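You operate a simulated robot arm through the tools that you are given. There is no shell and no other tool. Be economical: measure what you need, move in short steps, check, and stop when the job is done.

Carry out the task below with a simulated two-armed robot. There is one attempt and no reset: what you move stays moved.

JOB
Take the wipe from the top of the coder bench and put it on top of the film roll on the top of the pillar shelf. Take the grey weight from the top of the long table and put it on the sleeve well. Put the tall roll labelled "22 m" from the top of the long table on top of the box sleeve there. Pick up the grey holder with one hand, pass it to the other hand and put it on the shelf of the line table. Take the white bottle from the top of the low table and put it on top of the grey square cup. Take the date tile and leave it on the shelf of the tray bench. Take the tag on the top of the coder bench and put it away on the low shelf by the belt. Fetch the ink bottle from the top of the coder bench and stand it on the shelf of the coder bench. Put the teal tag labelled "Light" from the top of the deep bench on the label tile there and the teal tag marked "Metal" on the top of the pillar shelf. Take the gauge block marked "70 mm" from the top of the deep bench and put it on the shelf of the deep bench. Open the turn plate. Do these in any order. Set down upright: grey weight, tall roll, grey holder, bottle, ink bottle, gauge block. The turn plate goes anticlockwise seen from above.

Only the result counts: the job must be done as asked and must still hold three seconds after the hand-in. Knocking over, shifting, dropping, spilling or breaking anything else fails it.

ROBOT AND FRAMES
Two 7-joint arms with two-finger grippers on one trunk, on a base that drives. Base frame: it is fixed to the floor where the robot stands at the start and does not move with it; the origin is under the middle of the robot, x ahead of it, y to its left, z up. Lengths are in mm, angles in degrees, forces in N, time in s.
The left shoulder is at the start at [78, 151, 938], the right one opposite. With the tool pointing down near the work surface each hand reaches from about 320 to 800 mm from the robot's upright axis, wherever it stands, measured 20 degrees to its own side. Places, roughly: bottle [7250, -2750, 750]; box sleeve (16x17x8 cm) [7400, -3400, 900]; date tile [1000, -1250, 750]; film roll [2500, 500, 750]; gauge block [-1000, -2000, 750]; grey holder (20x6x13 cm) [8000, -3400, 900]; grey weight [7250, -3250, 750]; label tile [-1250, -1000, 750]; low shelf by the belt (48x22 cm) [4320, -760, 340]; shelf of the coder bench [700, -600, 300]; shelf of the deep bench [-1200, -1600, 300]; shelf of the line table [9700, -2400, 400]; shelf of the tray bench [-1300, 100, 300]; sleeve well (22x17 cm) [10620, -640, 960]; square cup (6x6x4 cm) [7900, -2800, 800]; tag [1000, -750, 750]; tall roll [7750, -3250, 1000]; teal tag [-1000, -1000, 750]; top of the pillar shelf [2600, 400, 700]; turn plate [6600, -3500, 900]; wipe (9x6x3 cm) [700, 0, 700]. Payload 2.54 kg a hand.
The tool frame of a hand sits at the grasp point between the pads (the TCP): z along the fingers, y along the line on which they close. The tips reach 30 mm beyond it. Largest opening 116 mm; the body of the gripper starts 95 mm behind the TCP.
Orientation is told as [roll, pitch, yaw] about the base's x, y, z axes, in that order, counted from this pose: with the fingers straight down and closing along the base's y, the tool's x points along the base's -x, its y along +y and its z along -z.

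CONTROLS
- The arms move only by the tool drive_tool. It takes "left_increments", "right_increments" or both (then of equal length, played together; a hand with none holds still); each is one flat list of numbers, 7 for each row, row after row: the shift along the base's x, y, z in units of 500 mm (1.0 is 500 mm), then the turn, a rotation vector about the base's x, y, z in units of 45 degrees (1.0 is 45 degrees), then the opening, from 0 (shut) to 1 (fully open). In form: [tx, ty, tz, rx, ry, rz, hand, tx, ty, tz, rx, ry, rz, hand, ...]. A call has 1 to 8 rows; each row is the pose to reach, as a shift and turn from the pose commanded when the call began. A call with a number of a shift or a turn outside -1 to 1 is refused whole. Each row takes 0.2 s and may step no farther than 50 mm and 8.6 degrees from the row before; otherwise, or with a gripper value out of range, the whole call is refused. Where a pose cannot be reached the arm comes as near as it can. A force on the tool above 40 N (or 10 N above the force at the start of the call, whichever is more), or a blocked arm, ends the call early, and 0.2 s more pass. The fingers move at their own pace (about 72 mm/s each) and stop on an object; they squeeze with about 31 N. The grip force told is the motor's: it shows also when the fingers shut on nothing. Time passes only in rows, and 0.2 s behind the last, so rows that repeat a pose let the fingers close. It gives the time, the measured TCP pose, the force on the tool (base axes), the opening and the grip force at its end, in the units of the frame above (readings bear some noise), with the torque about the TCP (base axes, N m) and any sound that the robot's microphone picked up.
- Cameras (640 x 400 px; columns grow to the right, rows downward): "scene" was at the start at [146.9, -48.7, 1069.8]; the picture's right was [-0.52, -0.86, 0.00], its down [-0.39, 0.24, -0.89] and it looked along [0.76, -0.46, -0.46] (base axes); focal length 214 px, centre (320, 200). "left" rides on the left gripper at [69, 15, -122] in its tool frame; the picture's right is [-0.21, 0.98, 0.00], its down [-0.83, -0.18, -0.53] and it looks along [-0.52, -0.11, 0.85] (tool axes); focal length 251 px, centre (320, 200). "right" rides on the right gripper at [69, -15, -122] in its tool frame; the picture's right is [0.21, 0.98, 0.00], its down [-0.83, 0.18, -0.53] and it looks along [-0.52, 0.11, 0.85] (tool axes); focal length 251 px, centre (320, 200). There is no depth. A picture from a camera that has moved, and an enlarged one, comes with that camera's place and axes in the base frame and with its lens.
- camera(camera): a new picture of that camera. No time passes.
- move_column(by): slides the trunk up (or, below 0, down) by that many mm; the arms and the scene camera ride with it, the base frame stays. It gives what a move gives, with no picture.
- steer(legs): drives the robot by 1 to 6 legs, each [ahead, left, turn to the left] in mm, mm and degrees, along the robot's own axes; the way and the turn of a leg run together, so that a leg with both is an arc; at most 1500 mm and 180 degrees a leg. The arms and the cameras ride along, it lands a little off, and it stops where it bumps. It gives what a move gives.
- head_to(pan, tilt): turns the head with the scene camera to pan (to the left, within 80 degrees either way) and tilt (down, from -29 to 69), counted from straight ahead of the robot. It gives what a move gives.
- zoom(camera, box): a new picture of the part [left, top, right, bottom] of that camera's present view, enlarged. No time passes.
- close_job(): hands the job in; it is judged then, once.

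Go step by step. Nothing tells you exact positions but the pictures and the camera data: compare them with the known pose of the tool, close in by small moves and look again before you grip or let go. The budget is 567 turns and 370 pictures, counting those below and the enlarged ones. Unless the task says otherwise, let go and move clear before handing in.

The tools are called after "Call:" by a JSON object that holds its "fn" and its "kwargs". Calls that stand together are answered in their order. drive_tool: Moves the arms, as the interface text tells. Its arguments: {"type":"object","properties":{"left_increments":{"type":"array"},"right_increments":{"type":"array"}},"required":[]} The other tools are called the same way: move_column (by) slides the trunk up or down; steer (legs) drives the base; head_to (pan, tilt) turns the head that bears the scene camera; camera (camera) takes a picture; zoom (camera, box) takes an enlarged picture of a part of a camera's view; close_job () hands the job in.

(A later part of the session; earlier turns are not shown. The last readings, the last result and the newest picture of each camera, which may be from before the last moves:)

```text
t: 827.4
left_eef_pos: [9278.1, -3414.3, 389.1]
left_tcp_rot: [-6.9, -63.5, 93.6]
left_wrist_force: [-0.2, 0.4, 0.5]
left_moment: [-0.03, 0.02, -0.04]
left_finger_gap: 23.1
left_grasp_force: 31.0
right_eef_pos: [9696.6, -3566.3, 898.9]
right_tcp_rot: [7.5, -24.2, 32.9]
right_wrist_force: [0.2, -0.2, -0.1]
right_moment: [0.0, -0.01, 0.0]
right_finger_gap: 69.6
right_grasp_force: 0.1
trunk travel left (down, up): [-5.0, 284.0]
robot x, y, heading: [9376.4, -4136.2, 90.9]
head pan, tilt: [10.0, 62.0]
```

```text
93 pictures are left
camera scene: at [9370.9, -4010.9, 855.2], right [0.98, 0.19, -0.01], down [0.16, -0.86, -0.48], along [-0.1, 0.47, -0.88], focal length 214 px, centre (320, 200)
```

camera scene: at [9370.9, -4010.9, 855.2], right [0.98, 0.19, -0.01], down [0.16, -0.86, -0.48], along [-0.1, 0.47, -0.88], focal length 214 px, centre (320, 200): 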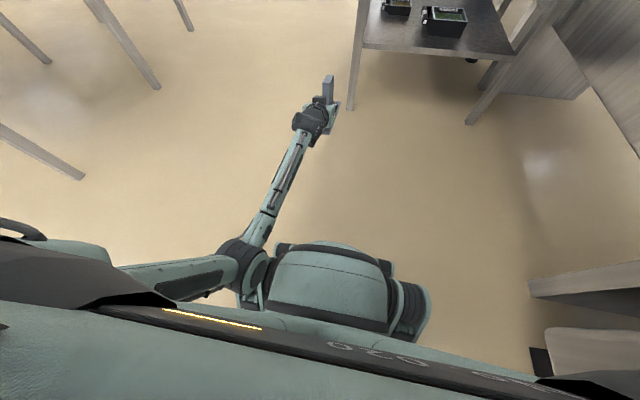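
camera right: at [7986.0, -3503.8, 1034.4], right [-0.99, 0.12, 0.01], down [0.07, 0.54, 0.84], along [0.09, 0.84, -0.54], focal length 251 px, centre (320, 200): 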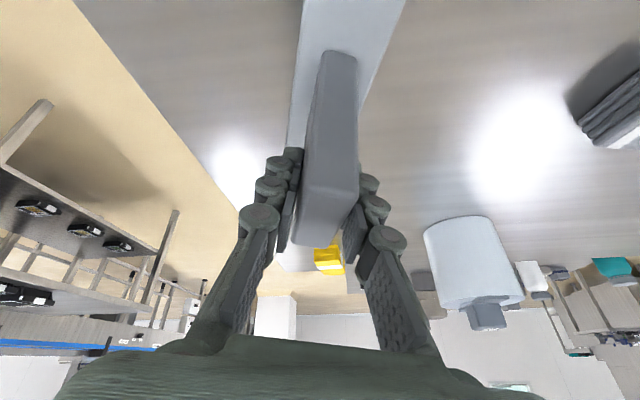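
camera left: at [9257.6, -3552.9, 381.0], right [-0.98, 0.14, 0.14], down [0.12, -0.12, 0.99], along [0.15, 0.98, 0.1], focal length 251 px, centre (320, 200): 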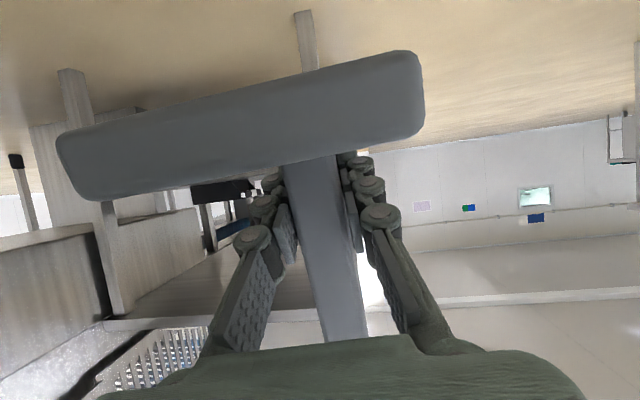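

Call:
{"fn": "drive_tool", "kwargs": {"left_increments": [0, 0.03, 0.08, 0, 0, 0, 0, 0, 0.08, 0.14, 0, 0, 0, 0, 0, 0.16, 0.16, 0, 0, 0, 0, 0, 0.24, 0.16, 0, 0, 0, 0]}}

Call:
{"fn": "camera", "kwargs": {"camera": "scene"}}

```text
t: 828.2
left_eef_pos: [9281.1, -3460.4, 164.7]
left_tcp_rot: [-1.0, -33.2, 88.0]
left_wrist_force: [0.1, 1.7, 2.9]
left_moment: [-0.26, 0.07, -0.01]
left_finger_gap: 23.0
left_grasp_force: 30.6
right_eef_pos: [9692.4, -3558.5, 886.1]
right_tcp_rot: [6.2, -24.1, 33.7]
right_wrist_force: [0.8, 0.3, 0.6]
right_moment: [0.04, 0.07, 0.04]
right_finger_gap: 69.0
right_grasp_force: 0.0
trunk travel left (down, up): [-5.0, 284.0]
robot x, y, heading: [9376.9, -4133.7, 91.0]
head pan, tilt: [10.0, 62.0]
stopped in row 3 (left hand): the force on the tool passed its limit at 110 N (the readings are from after the stop); the commanded pose is now the measured one
```

```text
92 pictures are left
camera scene: at [9365.8, -4004.5, 846.9], right [0.98, 0.19, 0.0], down [0.17, -0.87, -0.47], along [-0.09, 0.46, -0.88], focal length 214 px, centre (320, 200)
```

scene: 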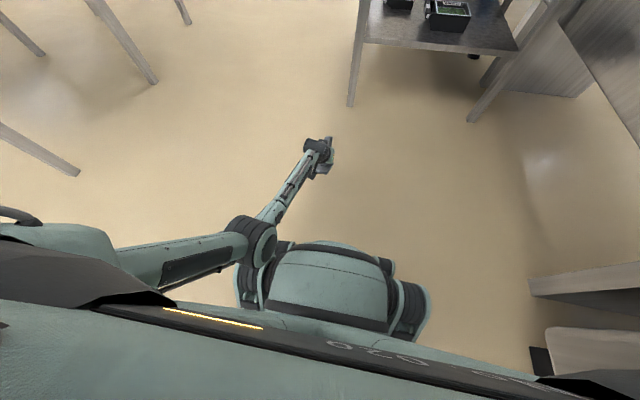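

The elbow is jammed on the base and the hand got pushed down to near the floor. Raising the trunk will free it.

Call:
{"fn": "move_column", "kwargs": {"by": 200}}

Call:
{"fn": "camera", "kwargs": {"camera": "scene"}}

Call:
{"fn": "camera", "kwargs": {"camera": "left"}}

```text
t: 828.5
left_eef_pos: [9285.2, -3458.7, 171.4]
left_tcp_rot: [-0.9, -33.3, 87.6]
left_wrist_force: [0.3, 0.4, -0.2]
left_moment: [-0.08, 0.03, -0.01]
left_finger_gap: 22.9
left_grasp_force: 31.2
right_eef_pos: [9691.7, -3560.1, 891.6]
right_tcp_rot: [6.4, -24.4, 33.5]
right_wrist_force: [-0.4, 0.3, 0.2]
right_moment: [0.05, -0.02, 0.0]
right_finger_gap: 69.6
right_grasp_force: 0.2
trunk travel left (down, up): [-6.0, 283.0]
robot x, y, heading: [9378.7, -4134.5, 91.0]
head pan, tilt: [10.0, 62.0]
stopped: the arm was blocked; the commanded pose is now the measured one
```

```text
91 pictures are left
camera scene: at [9365.5, -4005.7, 850.9], right [0.98, 0.19, 0.0], down [0.17, -0.87, -0.47], along [-0.09, 0.46, -0.88], focal length 214 px, centre (320, 200)
```

scene: 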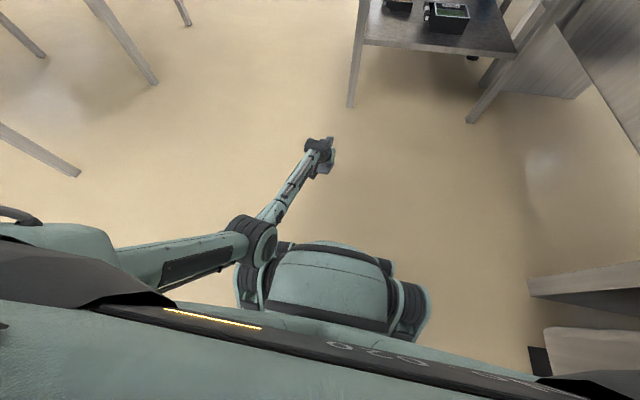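

```text
90 pictures are left
camera left: at [9263.8, -3581.5, 234.9], right [-0.97, 0.23, 0.1], down [0.19, 0.39, 0.9], along [0.17, 0.89, -0.42], focal length 251 px, centre (320, 200)
```

left: 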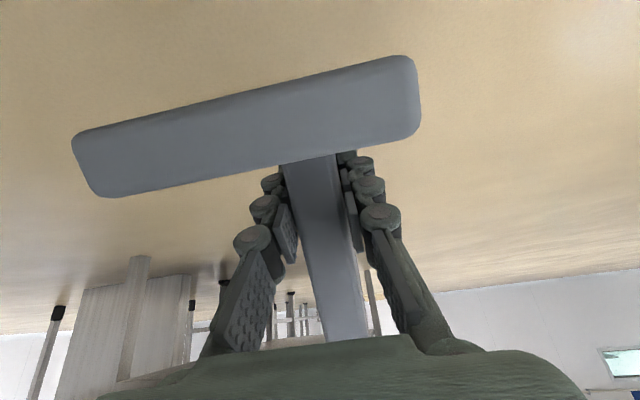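

Call:
{"fn": "drive_tool", "kwargs": {"left_increments": [-0.06, 0.02, 0.0, 0, 0, 0, 0, -0.12, 0.04, 0.02, 0, 0, 0, 0, -0.18, 0.06, 0.04, 0, 0, 0, 0]}}

Call:
{"fn": "camera", "kwargs": {"camera": "scene"}}

```text
t: 829.5
left_eef_pos: [9308.8, -3464.2, 174.8]
left_tcp_rot: [-10.1, -31.1, 88.9]
left_wrist_force: [0.1, -0.3, 1.0]
left_moment: [0.0, 0.02, -0.01]
left_finger_gap: 22.6
left_grasp_force: 31.1
right_eef_pos: [9691.0, -3560.2, 892.4]
right_tcp_rot: [6.6, -24.2, 33.3]
right_wrist_force: [0.2, 0.3, -0.5]
right_moment: [-0.02, -0.06, -0.01]
right_finger_gap: 69.7
right_grasp_force: 0.0
trunk travel left (down, up): [-6.0, 283.0]
robot x, y, heading: [9373.9, -4134.2, 91.2]
head pan, tilt: [10.0, 62.0]
stopped in row 3 (left hand): the arm was blocked; the commanded pose is now the measured one
```

```text
89 pictures are left
camera scene: at [9365.6, -4005.8, 851.6], right [0.98, 0.19, 0.0], down [0.17, -0.87, -0.47], along [-0.09, 0.46, -0.88], focal length 214 px, centre (320, 200)
```

scene: 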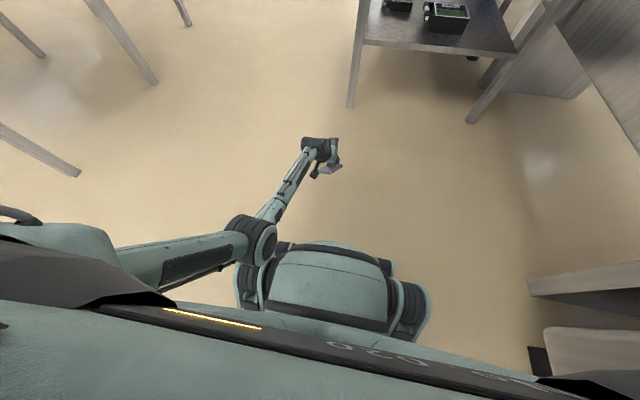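

Call:
{"fn": "drive_tool", "kwargs": {"left_increments": [0, 0.05, 0, 0, 0, 0, 0, 0, 0.1, 0, 0, 0, 0, 0, 0, 0.16, 0, 0, 0, 0, 0]}}

Call:
{"fn": "camera", "kwargs": {"camera": "scene"}}

```text
t: 830.3
left_eef_pos: [9311.4, -3389.2, 171.1]
left_tcp_rot: [-10.0, -30.8, 88.9]
left_wrist_force: [0.8, -3.9, -5.0]
left_moment: [0.51, -0.09, 0.1]
left_finger_gap: 22.8
left_grasp_force: 31.4
right_eef_pos: [9691.3, -3559.1, 893.9]
right_tcp_rot: [6.6, -24.4, 33.4]
right_wrist_force: [0.0, 0.2, -0.2]
right_moment: [-0.01, -0.04, -0.05]
right_finger_gap: 69.5
right_grasp_force: 0.1
trunk travel left (down, up): [-6.0, 283.0]
robot x, y, heading: [9382.7, -4137.1, 91.1]
head pan, tilt: [10.0, 62.0]
```

```text
88 pictures are left
camera scene: at [9365.4, -4005.4, 851.5], right [0.98, 0.19, 0.0], down [0.17, -0.87, -0.47], along [-0.09, 0.46, -0.88], focal length 214 px, centre (320, 200)
```

scene: 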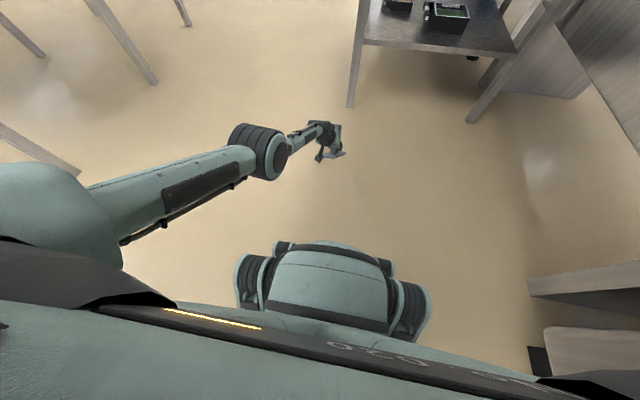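

Freed: the elbow swung forward, clear of the base. Now raise the trunk and then the hand.

Call:
{"fn": "move_column", "kwargs": {"by": 180}}

Call:
{"fn": "head_to", "kwargs": {"pan": 5, "tilt": 40}}

Call:
{"fn": "camera", "kwargs": {"camera": "scene"}}

Call:
{"fn": "camera", "kwargs": {"camera": "left"}}

```text
t: 832.3
left_eef_pos: [9310.7, -3384.6, 354.5]
left_tcp_rot: [-10.1, -31.2, 88.9]
left_wrist_force: [0.6, -1.3, -1.3]
left_moment: [0.0, 0.01, -0.02]
left_finger_gap: 22.8
left_grasp_force: 30.7
right_eef_pos: [9691.6, -3560.2, 1073.2]
right_tcp_rot: [6.6, -24.3, 33.4]
right_wrist_force: [-0.2, 0.0, -0.4]
right_moment: [0.0, 0.01, 0.0]
right_finger_gap: 69.5
right_grasp_force: 0.1
trunk travel left (down, up): [-186.0, 103.0]
robot x, y, heading: [9376.3, -4134.2, 91.1]
head pan, tilt: [10.0, 62.0]
```

```text
t: 833.1
left_eef_pos: [9311.4, -3384.3, 355.9]
left_tcp_rot: [-10.2, -31.3, 88.9]
left_wrist_force: [0.8, -0.1, 0.6]
left_moment: [-0.04, 0.02, 0.01]
left_finger_gap: 22.9
left_grasp_force: 31.0
right_eef_pos: [9691.3, -3560.2, 1073.9]
right_tcp_rot: [6.6, -24.4, 33.5]
right_wrist_force: [0.8, 0.0, 0.2]
right_moment: [0.02, 0.02, 0.04]
right_finger_gap: 69.7
right_grasp_force: 0.0
trunk travel left (down, up): [-186.0, 103.0]
robot x, y, heading: [9374.4, -4137.6, 90.9]
head pan, tilt: [5.0, 40.0]
```

```text
87 pictures are left
camera scene: at [9369.0, -3984.4, 1060.6], right [0.99, 0.1, 0.0], down [0.07, -0.64, -0.77], along [-0.08, 0.76, -0.64], focal length 214 px, centre (320, 200)
```

scene: 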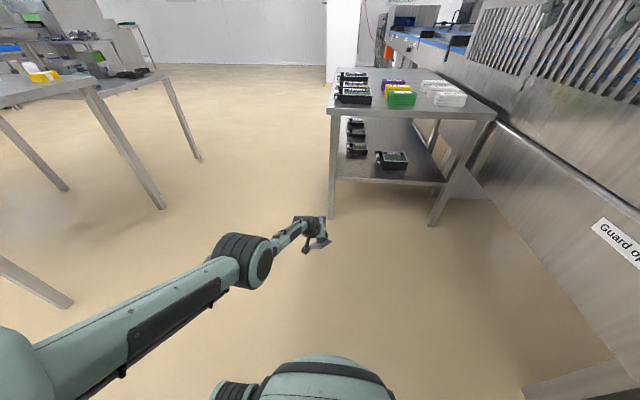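

```text
86 pictures are left
camera left: at [9272.6, -3503.5, 421.3], right [-0.96, 0.29, -0.03], down [0.09, 0.41, 0.91], along [0.28, 0.86, -0.42], focal length 251 px, centre (320, 200)
```

left: 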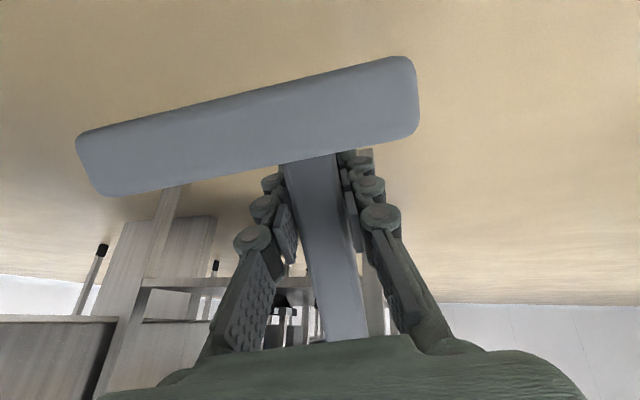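

The hand is low and free in a good posture. I'll restore the holder to upright (pitch back to -75) while raising to z ≈ 430.

Call:
{"fn": "drive_tool", "kwargs": {"left_increments": [0, 0.0, 0.03, 0.15, 0.03, 0.02, 0, 0, 0.0, 0.06, 0.3, 0.06, 0.04, 0, 0, 0.0, 0.09, 0.45, 0.09, 0.06, 0, 0, 0.0, 0.12, 0.6, 0.12, 0.08, 0, 0, 0.0, 0.15, 0.75, 0.14, 0.1, 0, 0, 0, 0.15, 0.9, 0.15, 0.1, 0, 0, 0, 0.15, 0.98, 0.15, 0.1, 0]}}

Call:
{"fn": "camera", "kwargs": {"camera": "left"}}

Call:
{"fn": "zoom", "kwargs": {"camera": "scene", "box": [200, 130, 460, 300]}}

```text
t: 834.7
left_eef_pos: [9304.0, -3371.5, 446.4]
left_tcp_rot: [13.1, -76.1, 73.4]
left_wrist_force: [18.6, -8.5, -2.1]
left_moment: [0.42, 0.32, 1.7]
left_finger_gap: 22.8
left_grasp_force: 31.7
right_eef_pos: [9689.2, -3559.3, 1073.3]
right_tcp_rot: [6.5, -24.4, 33.5]
right_wrist_force: [-2.1, 0.9, 0.4]
right_moment: [-0.11, -0.19, -0.06]
right_finger_gap: 69.3
right_grasp_force: 0.0
trunk travel left (down, up): [-186.0, 103.0]
robot x, y, heading: [9378.2, -4136.5, 91.1]
head pan, tilt: [5.0, 40.0]
```

```text
85 pictures are left
camera left: at [9279.5, -3505.4, 409.4], right [-0.96, 0.11, 0.26], down [0.21, -0.34, 0.92], along [0.19, 0.93, 0.3], focal length 251 px, centre (320, 200)
```

left: 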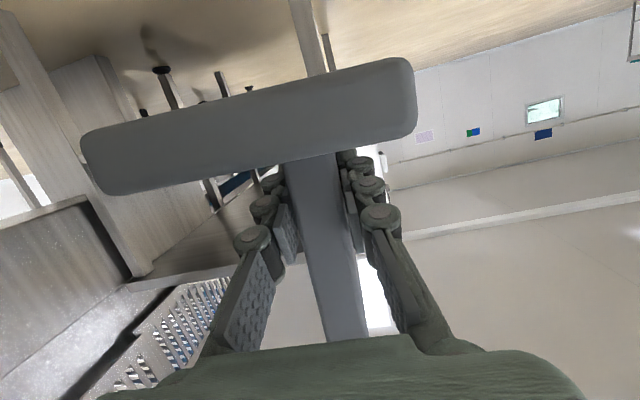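

```text
2.35 times, centred on (330, 215) of scene
camera zoom: at [9368.0, -3984.1, 1060.5], right [0.99, 0.1, 0.0], down [0.07, -0.64, -0.77], along [-0.08, 0.76, -0.64], focal length 505 px, centre (296, 165)
```

zoom: 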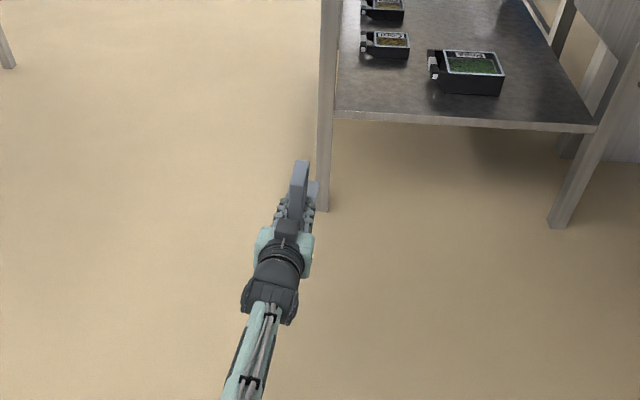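

Call:
{"fn": "drive_tool", "kwargs": {"left_increments": [0, 0.02, 0.02, 0, 0, 0, 0, 0, 0.04, 0.02, 0, 0, 0, 0]}}

Call:
{"fn": "camera", "kwargs": {"camera": "scene"}}

```text
t: 835.3
left_eef_pos: [9308.7, -3364.9, 441.0]
left_tcp_rot: [9.6, -74.6, 76.8]
left_wrist_force: [0.1, -0.2, 0.2]
left_moment: [0.03, 0.03, -0.02]
left_finger_gap: 23.0
left_grasp_force: 31.3
right_eef_pos: [9691.5, -3560.4, 1072.9]
right_tcp_rot: [6.6, -24.3, 33.5]
right_wrist_force: [0.4, 0.1, 0.3]
right_moment: [0.06, 0.0, 0.01]
right_finger_gap: 69.7
right_grasp_force: 0.0
trunk travel left (down, up): [-186.0, 103.0]
robot x, y, heading: [9378.1, -4137.1, 90.9]
head pan, tilt: [5.0, 40.0]
```

```text
83 pictures are left
camera scene: at [9369.0, -3984.4, 1060.7], right [0.99, 0.1, 0.0], down [0.07, -0.64, -0.77], along [-0.08, 0.76, -0.64], focal length 214 px, centre (320, 200)
```

scene: 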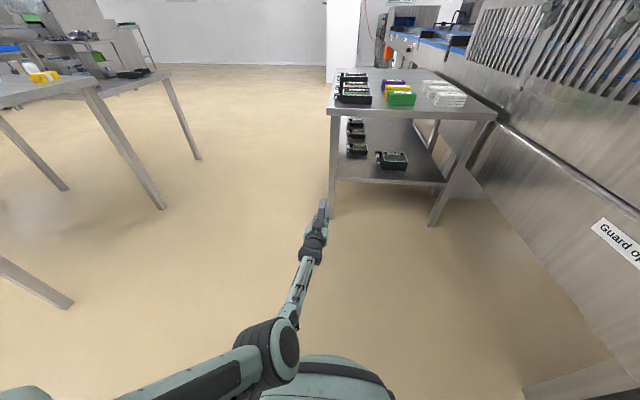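

Force-free now. Small roll correction, then strafe right 170 and drive in partway.

Call:
{"fn": "drive_tool", "kwargs": {"left_increments": [0, 0, 0.0, 0, -0.09, 0, 0]}}

Call:
{"fn": "steer", "kwargs": {"legs": [[0, -165, 0], [380, 0, 0]]}}

Call:
{"fn": "camera", "kwargs": {"camera": "scene"}}

Call:
{"fn": "camera", "kwargs": {"camera": "left"}}

```text
t: 835.7
left_eef_pos: [9309.6, -3364.9, 442.3]
left_tcp_rot: [-5.5, -75.2, 91.4]
left_wrist_force: [0.2, 0.0, 0.0]
left_moment: [0.01, -0.01, -0.02]
left_finger_gap: 22.7
left_grasp_force: 30.7
right_eef_pos: [9692.0, -3560.3, 1072.9]
right_tcp_rot: [6.6, -24.2, 33.5]
right_wrist_force: [0.7, -0.5, 0.1]
right_moment: [0.03, 0.01, 0.0]
right_finger_gap: 69.7
right_grasp_force: 0.0
trunk travel left (down, up): [-186.0, 103.0]
robot x, y, heading: [9379.8, -4137.1, 91.0]
head pan, tilt: [5.0, 40.0]
```

```text
t: 837.8
left_eef_pos: [9453.2, -3362.9, 441.4]
left_tcp_rot: [-6.7, -75.1, 92.7]
left_wrist_force: [-0.7, 0.9, -0.6]
left_moment: [0.0, -0.01, 0.03]
left_finger_gap: 22.7
left_grasp_force: 30.8
right_eef_pos: [9826.2, -3555.4, 1074.5]
right_tcp_rot: [5.7, -25.0, 34.6]
right_wrist_force: [-0.5, 0.3, 0.5]
right_moment: [-0.02, -0.01, -0.01]
right_finger_gap: 69.6
right_grasp_force: 0.1
trunk travel left (down, up): [-186.0, 103.0]
robot x, y, heading: [9521.9, -4129.8, 91.5]
head pan, tilt: [5.0, 40.0]
stopped in leg 1: the robot was blocked; the commanded pose is now the measured one
```

```text
82 pictures are left
camera scene: at [9511.8, -3981.1, 1060.9], right [0.99, 0.11, 0.01], down [0.07, -0.64, -0.77], along [-0.08, 0.76, -0.64], focal length 214 px, centre (320, 200)
```

scene: 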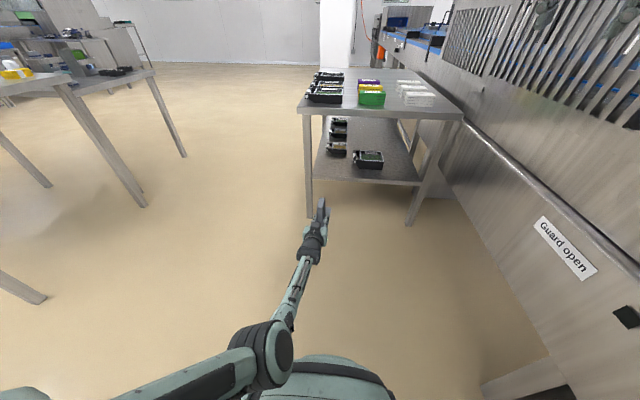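

```text
81 pictures are left
camera left: at [9430.7, -3496.6, 405.8], right [-0.98, 0.12, 0.18], down [0.13, -0.31, 0.94], along [0.17, 0.94, 0.29], focal length 251 px, centre (320, 200)
```

left: 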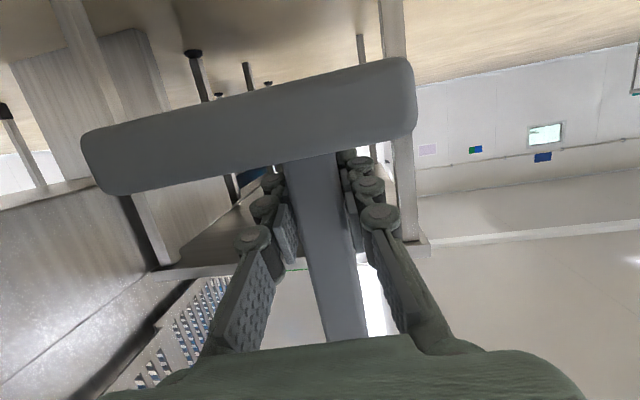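

Blocked on the right by the guard; the hand's x (9453) is fine anyway. Ease left 25 and drive forward 400.

Call:
{"fn": "steer", "kwargs": {"legs": [[0, 25, -0.5], [400, 0, 0]]}}

Call:
{"fn": "camera", "kwargs": {"camera": "scene"}}

Call:
{"fn": "camera", "kwargs": {"camera": "left"}}

```text
t: 840.8
left_eef_pos: [9431.2, -2969.7, 440.7]
left_tcp_rot: [-5.5, -75.3, 90.9]
left_wrist_force: [0.1, 0.7, 0.1]
left_moment: [0.01, 0.02, 0.03]
left_finger_gap: 22.8
left_grasp_force: 31.3
right_eef_pos: [9807.4, -3166.7, 1071.6]
right_tcp_rot: [6.1, -24.6, 33.6]
right_wrist_force: [-0.6, -0.4, 0.8]
right_moment: [-0.03, 0.03, 0.02]
right_finger_gap: 69.3
right_grasp_force: 0.1
trunk travel left (down, up): [-186.0, 103.0]
robot x, y, heading: [9492.5, -3745.9, 90.7]
head pan, tilt: [5.0, 40.0]
```

```text
80 pictures are left
camera scene: at [9487.8, -3589.3, 1060.6], right [1.0, 0.1, 0.0], down [0.06, -0.64, -0.77], along [-0.07, 0.76, -0.64], focal length 214 px, centre (320, 200)
```

scene: 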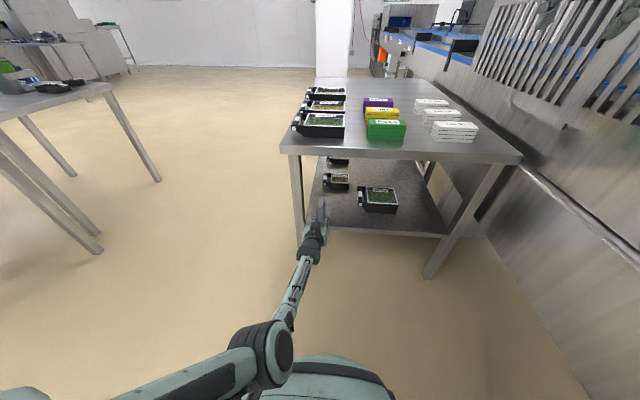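

```text
79 pictures are left
camera left: at [9408.0, -3103.5, 406.3], right [-0.97, 0.13, 0.18], down [0.14, -0.32, 0.94], along [0.18, 0.94, 0.29], focal length 251 px, centre (320, 200)
```

left: 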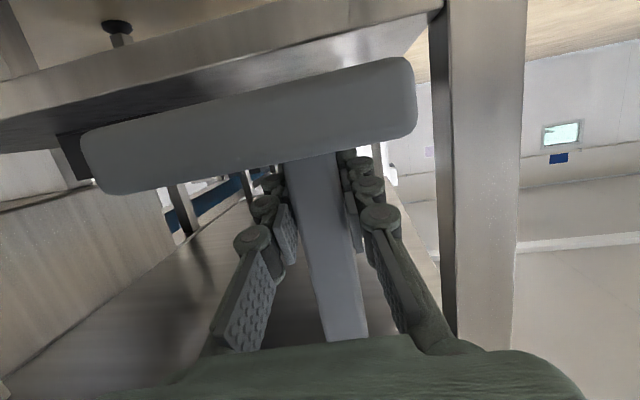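

Call:
{"fn": "drive_tool", "kwargs": {"left_increments": [0.03, 0, 0.0, 0, 0, 0, 0, 0.06, 0, 0.0, 0, 0, 0, 0]}}

Call:
{"fn": "steer", "kwargs": {"legs": [[180, 0, 0]]}}

Call:
{"fn": "camera", "kwargs": {"camera": "left"}}

Call:
{"fn": "zoom", "kwargs": {"camera": "scene", "box": [230, 120, 430, 280]}}

```text
t: 841.4
left_eef_pos: [9460.4, -2967.6, 442.4]
left_tcp_rot: [-5.6, -75.1, 90.9]
left_wrist_force: [0.1, 0.5, -0.1]
left_moment: [-0.01, -0.01, 0.02]
left_finger_gap: 22.9
left_grasp_force: 30.7
right_eef_pos: [9808.1, -3167.0, 1071.8]
right_tcp_rot: [6.0, -24.6, 33.6]
right_wrist_force: [0.0, 0.3, -0.3]
right_moment: [-0.03, 0.01, 0.02]
right_finger_gap: 69.7
right_grasp_force: 0.1
trunk travel left (down, up): [-186.0, 103.0]
robot x, y, heading: [9498.2, -3743.9, 90.4]
head pan, tilt: [5.0, 40.0]
```

```text
t: 842.9
left_eef_pos: [9459.3, -2792.2, 442.0]
left_tcp_rot: [-5.4, -75.2, 90.8]
left_wrist_force: [-0.2, -0.4, 0.3]
left_moment: [-0.01, 0.01, 0.04]
left_finger_gap: 23.3
left_grasp_force: 30.5
right_eef_pos: [9806.9, -2989.6, 1071.8]
right_tcp_rot: [6.1, -24.5, 33.6]
right_wrist_force: [0.3, 0.3, 0.7]
right_moment: [0.0, 0.0, 0.01]
right_finger_gap: 69.5
right_grasp_force: 0.0
trunk travel left (down, up): [-186.0, 103.0]
robot x, y, heading: [9493.9, -3562.0, 90.7]
head pan, tilt: [5.0, 40.0]
```

```text
78 pictures are left
camera left: at [9435.0, -2926.2, 406.2], right [-0.97, 0.13, 0.18], down [0.13, -0.32, 0.94], along [0.18, 0.94, 0.29], focal length 251 px, centre (320, 200)
```

left: 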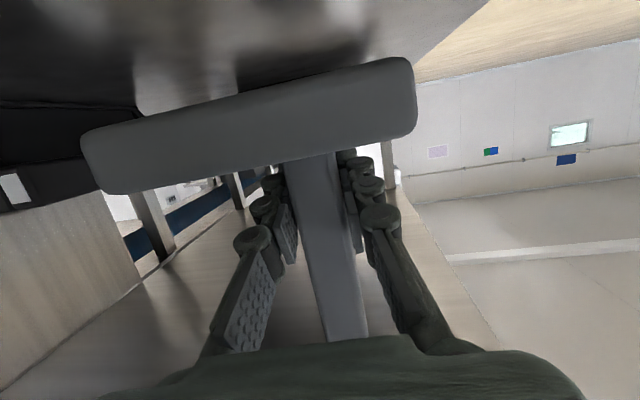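

```text
2.50 times, centred on (330, 200) of scene
camera zoom: at [9486.1, -3412.9, 1060.5], right [1.0, 0.1, 0.0], down [0.06, -0.64, -0.77], along [-0.07, 0.76, -0.64], focal length 536 px, centre (295, 200)
```

zoom: 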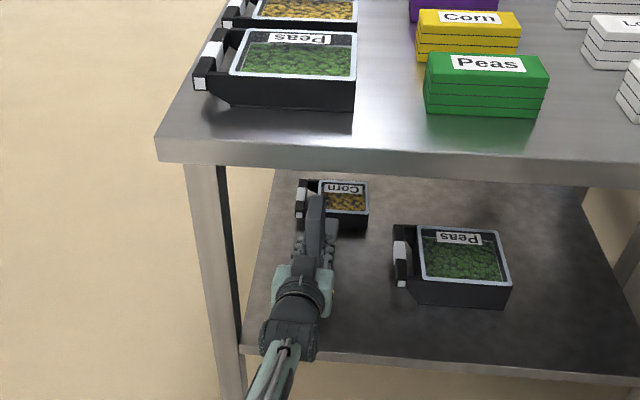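

Over the free area. Lower slowly to contact.

Call:
{"fn": "drive_tool", "kwargs": {"left_increments": [0, -0.01, -0.04, 0, 0, 0, 0, 0, -0.02, -0.07, 0, 0, 0, 0, 0, -0.02, -0.09, 0, 0, 0, 0, 0, -0.02, -0.1, 0, 0, 0, 0, 0, -0.02, -0.11, 0, 0, 0, 0]}}

Call:
{"fn": "camera", "kwargs": {"camera": "left"}}

```text
t: 843.6
left_eef_pos: [9458.5, -2803.0, 413.5]
left_tcp_rot: [-5.4, -75.9, 90.8]
left_wrist_force: [-7.6, -34.2, 38.6]
left_moment: [-7.01, 1.09, -0.28]
left_finger_gap: 23.1
left_grasp_force: 31.2
left hand out of reach, approached as far as the arm can: row 3
right_eef_pos: [9806.1, -2995.2, 1075.6]
right_tcp_rot: [6.3, -24.9, 33.6]
right_wrist_force: [0.1, 0.2, 0.3]
right_moment: [0.0, 0.03, -0.03]
right_finger_gap: 69.8
right_grasp_force: 0.2
trunk travel left (down, up): [-186.0, 103.0]
robot x, y, heading: [9494.4, -3564.6, 90.6]
head pan, tilt: [5.0, 40.0]
stopped in row 3 (left hand): the force on the tool passed its limit at 51 N (the readings are from after the stop); the commanded pose is now the measured one
```

```text
76 pictures are left
camera left: at [9435.3, -2935.0, 376.3], right [-0.97, 0.13, 0.19], down [0.14, -0.33, 0.93], along [0.18, 0.94, 0.3], focal length 251 px, centre (320, 200)
```

left: 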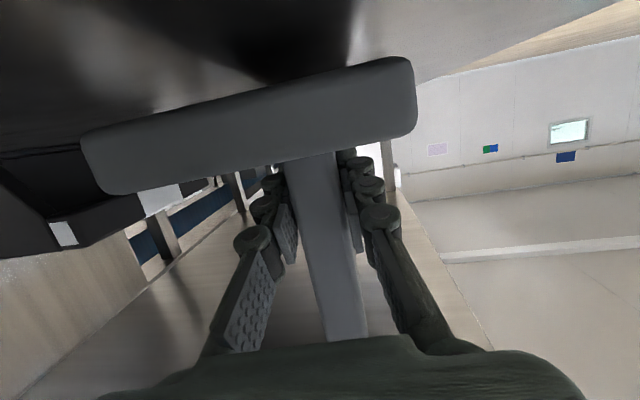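

The torque says something ~155 mm behind the fingers — the wrist camera — touched the shelf's edge. I'll lift slightly, pull back 30 mm so the camera stays outside the edge, and check.

Call:
{"fn": "drive_tool", "kwargs": {"left_increments": [0, 0, 0.03, 0, 0, 0, 0, 0, -0.04, 0.03, 0, 0, 0, 0, 0, -0.06, 0.03, 0, 0, 0, 0]}}

Call:
{"fn": "head_to", "kwargs": {"pan": 2, "tilt": 50}}

Call:
{"fn": "zoom", "kwargs": {"camera": "scene", "box": [240, 100, 400, 220]}}

```text
t: 844.6
left_eef_pos: [9454.9, -2797.9, 468.7]
left_tcp_rot: [-4.6, -79.5, 90.3]
left_wrist_force: [0.0, -0.5, -0.4]
left_moment: [-0.02, 0.0, -0.02]
left_finger_gap: 22.8
left_grasp_force: 31.5
right_eef_pos: [9806.7, -2988.8, 1073.1]
right_tcp_rot: [6.1, -24.6, 33.7]
right_wrist_force: [0.0, -0.6, 0.5]
right_moment: [0.0, -0.03, 0.01]
right_finger_gap: 69.7
right_grasp_force: 0.1
trunk travel left (down, up): [-186.0, 103.0]
robot x, y, heading: [9496.4, -3565.6, 90.7]
head pan, tilt: [5.0, 40.0]
stopped in row 3 (left hand): the arm was blocked; the commanded pose is now the measured one
```

```text
t: 845.3
left_eef_pos: [9454.6, -2797.8, 469.5]
left_tcp_rot: [-4.6, -79.6, 90.3]
left_wrist_force: [0.6, 0.1, -1.2]
left_moment: [0.02, -0.03, 0.0]
left_finger_gap: 22.8
left_grasp_force: 31.5
right_eef_pos: [9808.1, -2989.9, 1072.6]
right_tcp_rot: [6.1, -24.7, 33.6]
right_wrist_force: [0.2, 0.0, 0.7]
right_moment: [0.0, 0.01, 0.05]
right_finger_gap: 69.7
right_grasp_force: 0.0
trunk travel left (down, up): [-186.0, 103.0]
robot x, y, heading: [9489.5, -3567.4, 90.7]
head pan, tilt: [2.0, 50.0]
```

```text
3.33 times, centred on (320, 160) of scene
camera zoom: at [9490.8, -3421.2, 1046.5], right [1.0, 0.05, 0.0], down [0.03, -0.77, -0.64], along [-0.03, 0.64, -0.77], focal length 715 px, centre (320, 333)
```

zoom: 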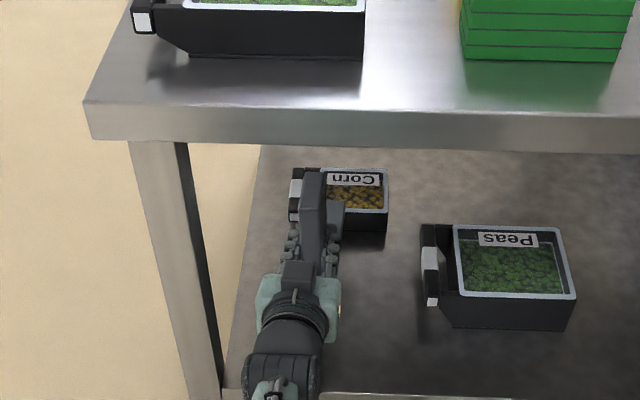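

Elbow again; so I'll use the base: back up 35 mm (camera then clears the shelf's edge), and correct the pitch.

Call:
{"fn": "steer", "kwargs": {"legs": [[-35, 0, 0]]}}

Call:
{"fn": "drive_tool", "kwargs": {"left_increments": [0, 0.01, -0.02, -0.1, 0, 0, 0, 0, 0.02, -0.05, -0.1, 0, 0, 0, 0, 0.02, -0.08, -0.1, 0, 0, 0]}}

Call:
{"fn": "camera", "kwargs": {"camera": "left"}}

```text
t: 846.2
left_eef_pos: [9456.2, -2833.1, 470.3]
left_tcp_rot: [-4.7, -79.4, 90.3]
left_wrist_force: [-0.3, -0.6, 0.0]
left_moment: [0.03, 0.03, 0.01]
left_finger_gap: 22.8
left_grasp_force: 31.2
right_eef_pos: [9807.8, -3026.8, 1074.6]
right_tcp_rot: [6.1, -24.7, 33.6]
right_wrist_force: [0.3, -0.2, 0.4]
right_moment: [0.05, 0.01, -0.02]
right_finger_gap: 69.5
right_grasp_force: 0.0
trunk travel left (down, up): [-186.0, 103.0]
robot x, y, heading: [9492.4, -3596.9, 90.7]
head pan, tilt: [2.0, 50.0]
```

```text
t: 847.0
left_eef_pos: [9456.2, -2823.7, 429.1]
left_tcp_rot: [-4.5, -74.9, 90.2]
left_wrist_force: [-0.1, -1.0, 0.5]
left_moment: [-0.04, 0.01, -0.03]
left_finger_gap: 22.8
left_grasp_force: 30.9
right_eef_pos: [9806.6, -3026.4, 1072.6]
right_tcp_rot: [6.2, -24.7, 33.6]
right_wrist_force: [-0.4, 0.3, -0.4]
right_moment: [0.02, -0.03, -0.01]
right_finger_gap: 69.4
right_grasp_force: 0.0
trunk travel left (down, up): [-186.0, 103.0]
robot x, y, heading: [9494.3, -3601.9, 90.6]
head pan, tilt: [2.0, 50.0]
```

```text
74 pictures are left
camera left: at [9432.0, -2958.4, 394.1], right [-0.97, 0.13, 0.19], down [0.14, -0.31, 0.94], along [0.18, 0.94, 0.29], focal length 251 px, centre (320, 200)
```

left: 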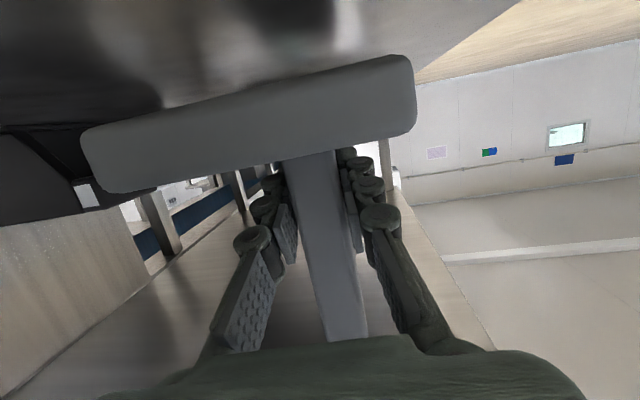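

Call:
{"fn": "drive_tool", "kwargs": {"left_increments": [0, 0, -0.015, 0, 0, 0, 0, 0, 0, -0.03, 0, 0, 0, 0, 0, 0, -0.045, 0, 0, 0, 0]}}

Call:
{"fn": "camera", "kwargs": {"camera": "left"}}

```text
t: 847.8
left_eef_pos: [9455.1, -2824.3, 415.1]
left_tcp_rot: [-4.5, -75.1, 90.4]
left_wrist_force: [0.4, -0.6, 0.1]
left_moment: [0.03, 0.01, 0.0]
left_finger_gap: 22.9
left_grasp_force: 30.9
left hand out of reach, approached as far as the arm can: row 3
right_eef_pos: [9807.0, -3026.1, 1073.2]
right_tcp_rot: [6.1, -24.6, 33.7]
right_wrist_force: [-0.4, -0.6, 0.3]
right_moment: [0.02, -0.01, 0.0]
right_finger_gap: 69.6
right_grasp_force: 0.0
trunk travel left (down, up): [-186.0, 103.0]
robot x, y, heading: [9495.5, -3602.1, 90.6]
head pan, tilt: [2.0, 50.0]
```

```text
73 pictures are left
camera left: at [9431.1, -2957.7, 380.0], right [-0.97, 0.13, 0.19], down [0.14, -0.31, 0.94], along [0.18, 0.94, 0.29], focal length 251 px, centre (320, 200)
```

left: 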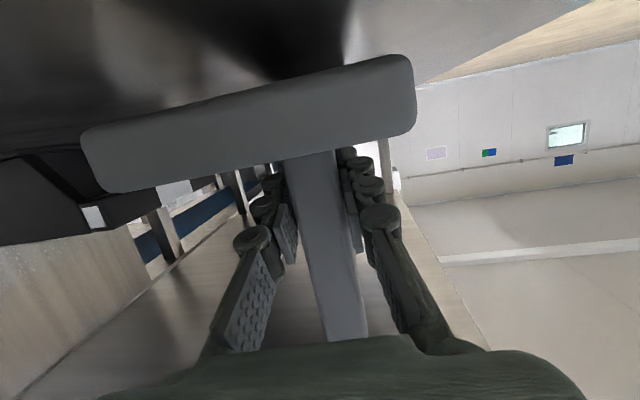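

The arm is at its lower limit here; I'll lower with the trunk in small steps.

Call:
{"fn": "move_column", "kwargs": {"by": -15}}

Call:
{"fn": "move_column", "kwargs": {"by": -10}}

Call:
{"fn": "camera", "kwargs": {"camera": "left"}}

```text
t: 848.4
left_eef_pos: [9454.6, -2823.2, 400.8]
left_tcp_rot: [-4.5, -75.2, 90.1]
left_wrist_force: [-0.8, 1.0, 2.5]
left_moment: [-0.22, 0.13, -0.11]
left_finger_gap: 23.0
left_grasp_force: 30.7
right_eef_pos: [9807.9, -3026.9, 1057.8]
right_tcp_rot: [6.2, -24.7, 33.6]
right_wrist_force: [-0.1, -0.4, 0.0]
right_moment: [0.05, -0.01, -0.01]
right_finger_gap: 69.6
right_grasp_force: 0.0
trunk travel left (down, up): [-171.0, 118.0]
robot x, y, heading: [9491.2, -3604.2, 91.0]
head pan, tilt: [2.0, 50.0]
```

```text
t: 849.0
left_eef_pos: [9454.6, -2820.8, 399.7]
left_tcp_rot: [-4.1, -76.0, 89.9]
left_wrist_force: [2.0, -2.4, 24.2]
left_moment: [1.09, 0.29, -0.08]
left_finger_gap: 23.3
left_grasp_force: 31.1
right_eef_pos: [9808.3, -3029.1, 1050.3]
right_tcp_rot: [6.3, -24.8, 33.6]
right_wrist_force: [-0.2, -0.6, -0.3]
right_moment: [-0.02, 0.0, 0.01]
right_finger_gap: 69.5
right_grasp_force: 0.1
trunk travel left (down, up): [-161.0, 128.0]
robot x, y, heading: [9494.9, -3602.3, 90.7]
head pan, tilt: [2.0, 50.0]
```

```text
72 pictures are left
camera left: at [9431.3, -2954.0, 361.9], right [-0.97, 0.12, 0.19], down [0.14, -0.33, 0.93], along [0.18, 0.94, 0.3], focal length 251 px, centre (320, 200)
```

left: 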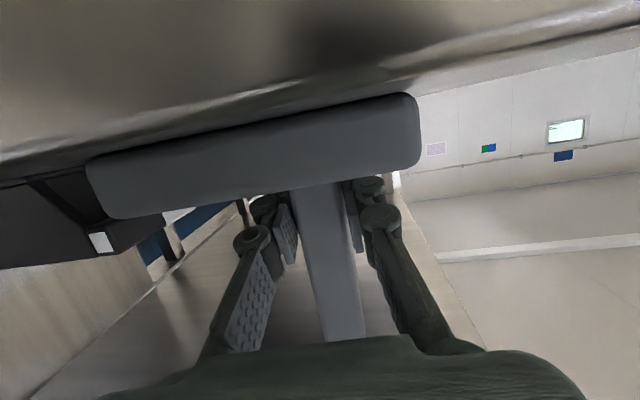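

The base has touched down on the shelf (force ahead of the grip). Relieve slightly and open.

Call:
{"fn": "move_column", "kwargs": {"by": 4}}

Call:
{"fn": "drive_tool", "kwargs": {"left_increments": [0, 0, 0, 0, 0, 0, 0.2, 0, 0, 0, 0, 0, 0, 0.4, 0, 0, 0, 0, 0, 0, 0.5]}}

Call:
{"fn": "camera", "kwargs": {"camera": "left"}}

```text
t: 849.5
left_eef_pos: [9454.0, -2822.5, 399.4]
left_tcp_rot: [-4.2, -75.5, 90.0]
left_wrist_force: [3.0, 5.3, 20.0]
left_moment: [0.69, 0.37, -0.12]
left_finger_gap: 22.9
left_grasp_force: 30.9
right_eef_pos: [9807.8, -3028.9, 1053.3]
right_tcp_rot: [6.3, -24.7, 33.5]
right_wrist_force: [-0.6, 0.1, 0.6]
right_moment: [0.02, 0.02, 0.0]
right_finger_gap: 69.5
right_grasp_force: 0.1
trunk travel left (down, up): [-165.0, 124.0]
robot x, y, heading: [9496.6, -3599.2, 90.8]
head pan, tilt: [2.0, 50.0]
```

```text
t: 850.3
left_eef_pos: [9454.4, -2824.0, 392.3]
left_tcp_rot: [-4.6, -75.0, 90.2]
left_wrist_force: [-1.2, -0.1, 0.7]
left_moment: [-0.01, -0.03, -0.02]
left_finger_gap: 58.0
left_grasp_force: 0.1
right_eef_pos: [9807.8, -3026.1, 1051.8]
right_tcp_rot: [6.2, -24.7, 33.6]
right_wrist_force: [0.5, 0.2, -0.1]
right_moment: [0.01, 0.0, 0.02]
right_finger_gap: 69.7
right_grasp_force: 0.1
trunk travel left (down, up): [-165.0, 124.0]
robot x, y, heading: [9493.2, -3601.2, 90.8]
head pan, tilt: [2.0, 50.0]
```

```text
71 pictures are left
camera left: at [9430.6, -2958.5, 358.1], right [-0.97, 0.13, 0.19], down [0.14, -0.31, 0.94], along [0.18, 0.94, 0.29], focal length 251 px, centre (320, 200)
```

left: 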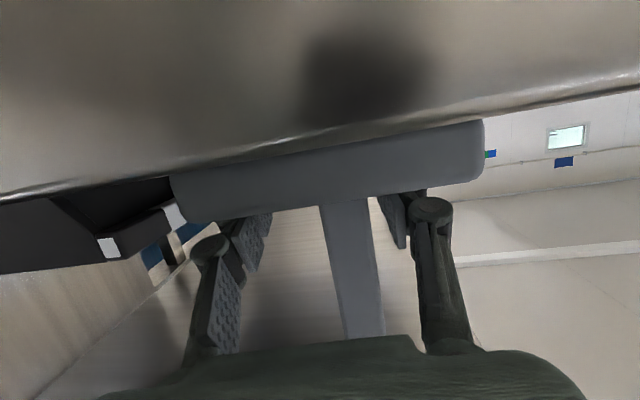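

Released; it stands upright on the shelf. Back straight out.

Call:
{"fn": "steer", "kwargs": {"legs": [[-160, 0, 0]]}}

Call:
{"fn": "camera", "kwargs": {"camera": "left"}}

```text
t: 851.7
left_eef_pos: [9453.5, -2977.9, 395.3]
left_tcp_rot: [-4.6, -75.0, 90.5]
left_wrist_force: [-0.6, -0.3, 0.9]
left_moment: [-0.03, -0.04, -0.04]
left_finger_gap: 57.9
left_grasp_force: 0.1
right_eef_pos: [9807.0, -3179.5, 1052.5]
right_tcp_rot: [6.2, -24.7, 33.7]
right_wrist_force: [-1.2, -0.2, -0.1]
right_moment: [0.06, 0.01, 0.03]
right_finger_gap: 69.5
right_grasp_force: 0.1
trunk travel left (down, up): [-165.0, 124.0]
robot x, y, heading: [9496.1, -3754.3, 91.1]
head pan, tilt: [2.0, 50.0]
```

```text
70 pictures are left
camera left: at [9430.7, -3111.9, 359.4], right [-0.97, 0.12, 0.19], down [0.14, -0.31, 0.94], along [0.17, 0.94, 0.29], focal length 251 px, centre (320, 200)
```

left: 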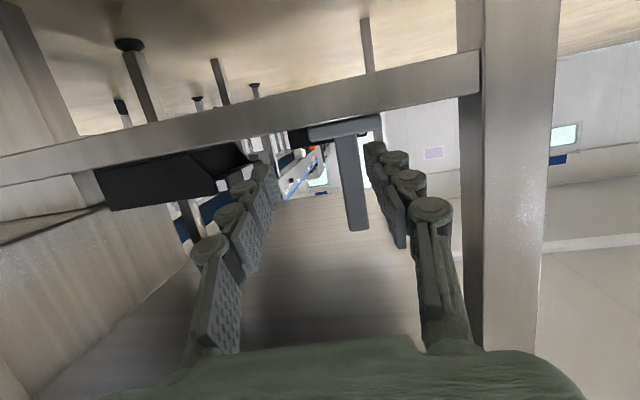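

The holder is on the shelf. Back off, raise the trunk, and swing the left arm up and out.

Call:
{"fn": "steer", "kwargs": {"legs": [[-350, 60, 0]]}}

Call:
{"fn": "move_column", "kwargs": {"by": 100}}

Call:
{"fn": "drive_tool", "kwargs": {"left_increments": [-0.02, 0, 0.09, -0.1, 0, 0, 1, -0.05, -0.01, 0.18, -0.25, 0, 0, 1, -0.09, -0.02, 0.26, -0.4, 0, 0, 1, -0.14, -0.04, 0.34, -0.55, 0, 0, 1, -0.2, -0.06, 0.41, -0.65, 0, 0, 1, -0.26, -0.1, 0.47, -0.65, 0, 0, 1, -0.33, -0.14, 0.52, -0.65, 0, 0, 1, -0.4, -0.18, 0.56, -0.65, 0, 0, 1]}}

Call:
{"fn": "drive_tool", "kwargs": {"left_increments": [-0.06, -0.02, 0.06, 0, 0, 0, 1, -0.12, -0.05, 0.12, 0, 0, 0, 1, -0.18, -0.08, 0.18, 0, 0, 0, 1, -0.24, -0.1, 0.24, 0, 0, 0, 1, -0.3, -0.12, 0.3, 0, 0, 0, 1, -0.36, -0.14, 0.36, 0, 0, 0, 1, -0.42, -0.14, 0.42, 0, 0, 0, 1]}}

```text
t: 854.0
left_eef_pos: [9398.7, -3323.6, 394.4]
left_tcp_rot: [-4.6, -75.1, 90.6]
left_wrist_force: [0.0, 0.2, -0.7]
left_moment: [-0.01, 0.02, 0.01]
left_finger_gap: 58.1
left_grasp_force: 0.1
right_eef_pos: [9752.6, -3524.4, 1051.7]
right_tcp_rot: [6.1, -24.7, 33.9]
right_wrist_force: [-0.6, 0.5, -0.7]
right_moment: [0.02, -0.01, -0.03]
right_finger_gap: 69.7
right_grasp_force: 0.0
trunk travel left (down, up): [-165.0, 124.0]
robot x, y, heading: [9445.1, -4100.8, 90.9]
head pan, tilt: [2.0, 50.0]
```

```text
t: 855.3
left_eef_pos: [9398.6, -3323.4, 493.4]
left_tcp_rot: [-4.4, -75.0, 90.5]
left_wrist_force: [-0.3, 0.4, -0.4]
left_moment: [0.0, -0.02, -0.01]
left_finger_gap: 57.9
left_grasp_force: 0.0
right_eef_pos: [9752.7, -3523.1, 1151.6]
right_tcp_rot: [6.1, -24.6, 34.0]
right_wrist_force: [-0.8, 0.7, 0.3]
right_moment: [-0.01, -0.05, -0.03]
right_finger_gap: 69.5
right_grasp_force: 0.0
trunk travel left (down, up): [-265.0, 24.0]
robot x, y, heading: [9441.5, -4100.5, 91.0]
head pan, tilt: [2.0, 50.0]
```

```text
t: 856.5
left_eef_pos: [9401.3, -3433.4, 543.6]
left_tcp_rot: [-11.6, -28.8, 88.8]
left_wrist_force: [-0.2, 0.0, -0.5]
left_moment: [-0.02, 0.01, 0.0]
left_finger_gap: 115.5
left_grasp_force: 0.0
right_eef_pos: [9752.7, -3523.4, 1152.2]
right_tcp_rot: [6.1, -24.6, 33.9]
right_wrist_force: [-0.2, 0.2, -0.5]
right_moment: [0.0, 0.01, 0.0]
right_finger_gap: 69.5
right_grasp_force: 0.1
trunk travel left (down, up): [-265.0, 24.0]
robot x, y, heading: [9446.5, -4099.2, 90.7]
head pan, tilt: [2.0, 50.0]
stopped in row 6 (left hand): the arm was blocked; the commanded pose is now the measured one
```

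```text
t: 857.4
left_eef_pos: [9420.3, -3475.5, 629.9]
left_tcp_rot: [-22.5, -24.8, 88.6]
left_wrist_force: [1.1, 0.8, -1.6]
left_moment: [0.02, -0.03, -0.03]
left_finger_gap: 115.5
left_grasp_force: 0.1
right_eef_pos: [9753.1, -3522.0, 1151.6]
right_tcp_rot: [6.0, -24.5, 33.9]
right_wrist_force: [-0.2, 0.6, 0.2]
right_moment: [-0.01, -0.02, -0.02]
right_finger_gap: 69.4
right_grasp_force: 0.0
trunk travel left (down, up): [-265.0, 24.0]
robot x, y, heading: [9444.3, -4098.8, 91.0]
head pan, tilt: [2.0, 50.0]
stopped in row 4 (left hand): the arm was blocked; the commanded pose is now the measured one
```

Call:
{"fn": "drive_tool", "kwargs": {"left_increments": [0, 0.06, 0, 0, 0, 0, 1, 0, 0.12, 0, 0, 0, 0, 1, 0, 0.2, 0, 0, 0, 0, 1, 0, 0.28, 0, 0, 0, 0, 1]}}

Call:
{"fn": "head_to", "kwargs": {"pan": 15, "tilt": 50}}

Call:
{"fn": "camera", "kwargs": {"camera": "scene"}}

```text
t: 858.1
left_eef_pos: [9445.4, -3446.7, 604.0]
left_tcp_rot: [-24.4, -22.1, 88.2]
left_wrist_force: [-2.5, 1.0, 2.2]
left_moment: [-0.14, -0.13, -0.13]
left_finger_gap: 115.5
left_grasp_force: 0.0
right_eef_pos: [9751.6, -3523.8, 1150.8]
right_tcp_rot: [6.0, -24.9, 34.1]
right_wrist_force: [0.0, -0.4, -1.1]
right_moment: [0.01, 0.02, 0.03]
right_finger_gap: 69.8
right_grasp_force: 0.1
trunk travel left (down, up): [-265.0, 24.0]
robot x, y, heading: [9445.3, -4100.1, 91.1]
head pan, tilt: [2.0, 50.0]
stopped in row 3 (left hand): the force on the tool passed its limit at 73 N (the readings are from after the stop); the commanded pose is now the measured one
```

```text
t: 858.8
left_eef_pos: [9443.7, -3444.5, 607.9]
left_tcp_rot: [-24.4, -22.6, 88.1]
left_wrist_force: [0.0, -0.6, -0.5]
left_moment: [0.0, -0.02, 0.02]
left_finger_gap: 115.9
left_grasp_force: 0.1
right_eef_pos: [9752.8, -3524.2, 1151.6]
right_tcp_rot: [6.1, -24.7, 34.0]
right_wrist_force: [-0.5, 0.4, 0.1]
right_moment: [-0.02, 0.0, -0.01]
right_finger_gap: 69.4
right_grasp_force: 0.1
trunk travel left (down, up): [-265.0, 24.0]
robot x, y, heading: [9441.2, -4095.9, 90.6]
head pan, tilt: [15.0, 50.0]
```

```text
69 pictures are left
camera scene: at [9422.2, -3958.8, 1125.5], right [0.96, 0.27, 0.0], down [0.21, -0.74, -0.64], along [-0.17, 0.62, -0.77], focal length 214 px, centre (320, 200)
```

scene: 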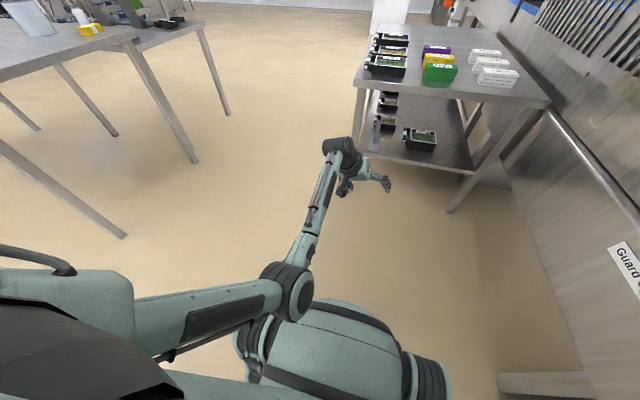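

Call:
{"fn": "drive_tool", "kwargs": {"left_increments": [0, 0.02, 0.0, 0, 0.12, 0.06, 1, 0, 0.05, 0.0, 0, 0.25, 0.12, 1, 0, 0.08, 0.0, 0, 0.38, 0.18, 1, 0, 0.12, 0, 0, 0.5, 0.24, 1]}}

```text
t: 859.8
left_eef_pos: [9445.5, -3385.2, 607.8]
left_tcp_rot: [0.0, -22.2, 89.9]
left_wrist_force: [-0.2, -0.1, 0.1]
left_moment: [0.01, 0.0, 0.01]
left_finger_gap: 116.0
left_grasp_force: 0.0
right_eef_pos: [9753.0, -3524.7, 1150.7]
right_tcp_rot: [6.1, -24.7, 34.0]
right_wrist_force: [0.5, 0.4, -0.7]
right_moment: [0.01, 0.0, -0.03]
right_finger_gap: 69.4
right_grasp_force: 0.1
trunk travel left (down, up): [-265.0, 24.0]
robot x, y, heading: [9444.1, -4097.4, 91.0]
head pan, tilt: [15.0, 50.0]
```

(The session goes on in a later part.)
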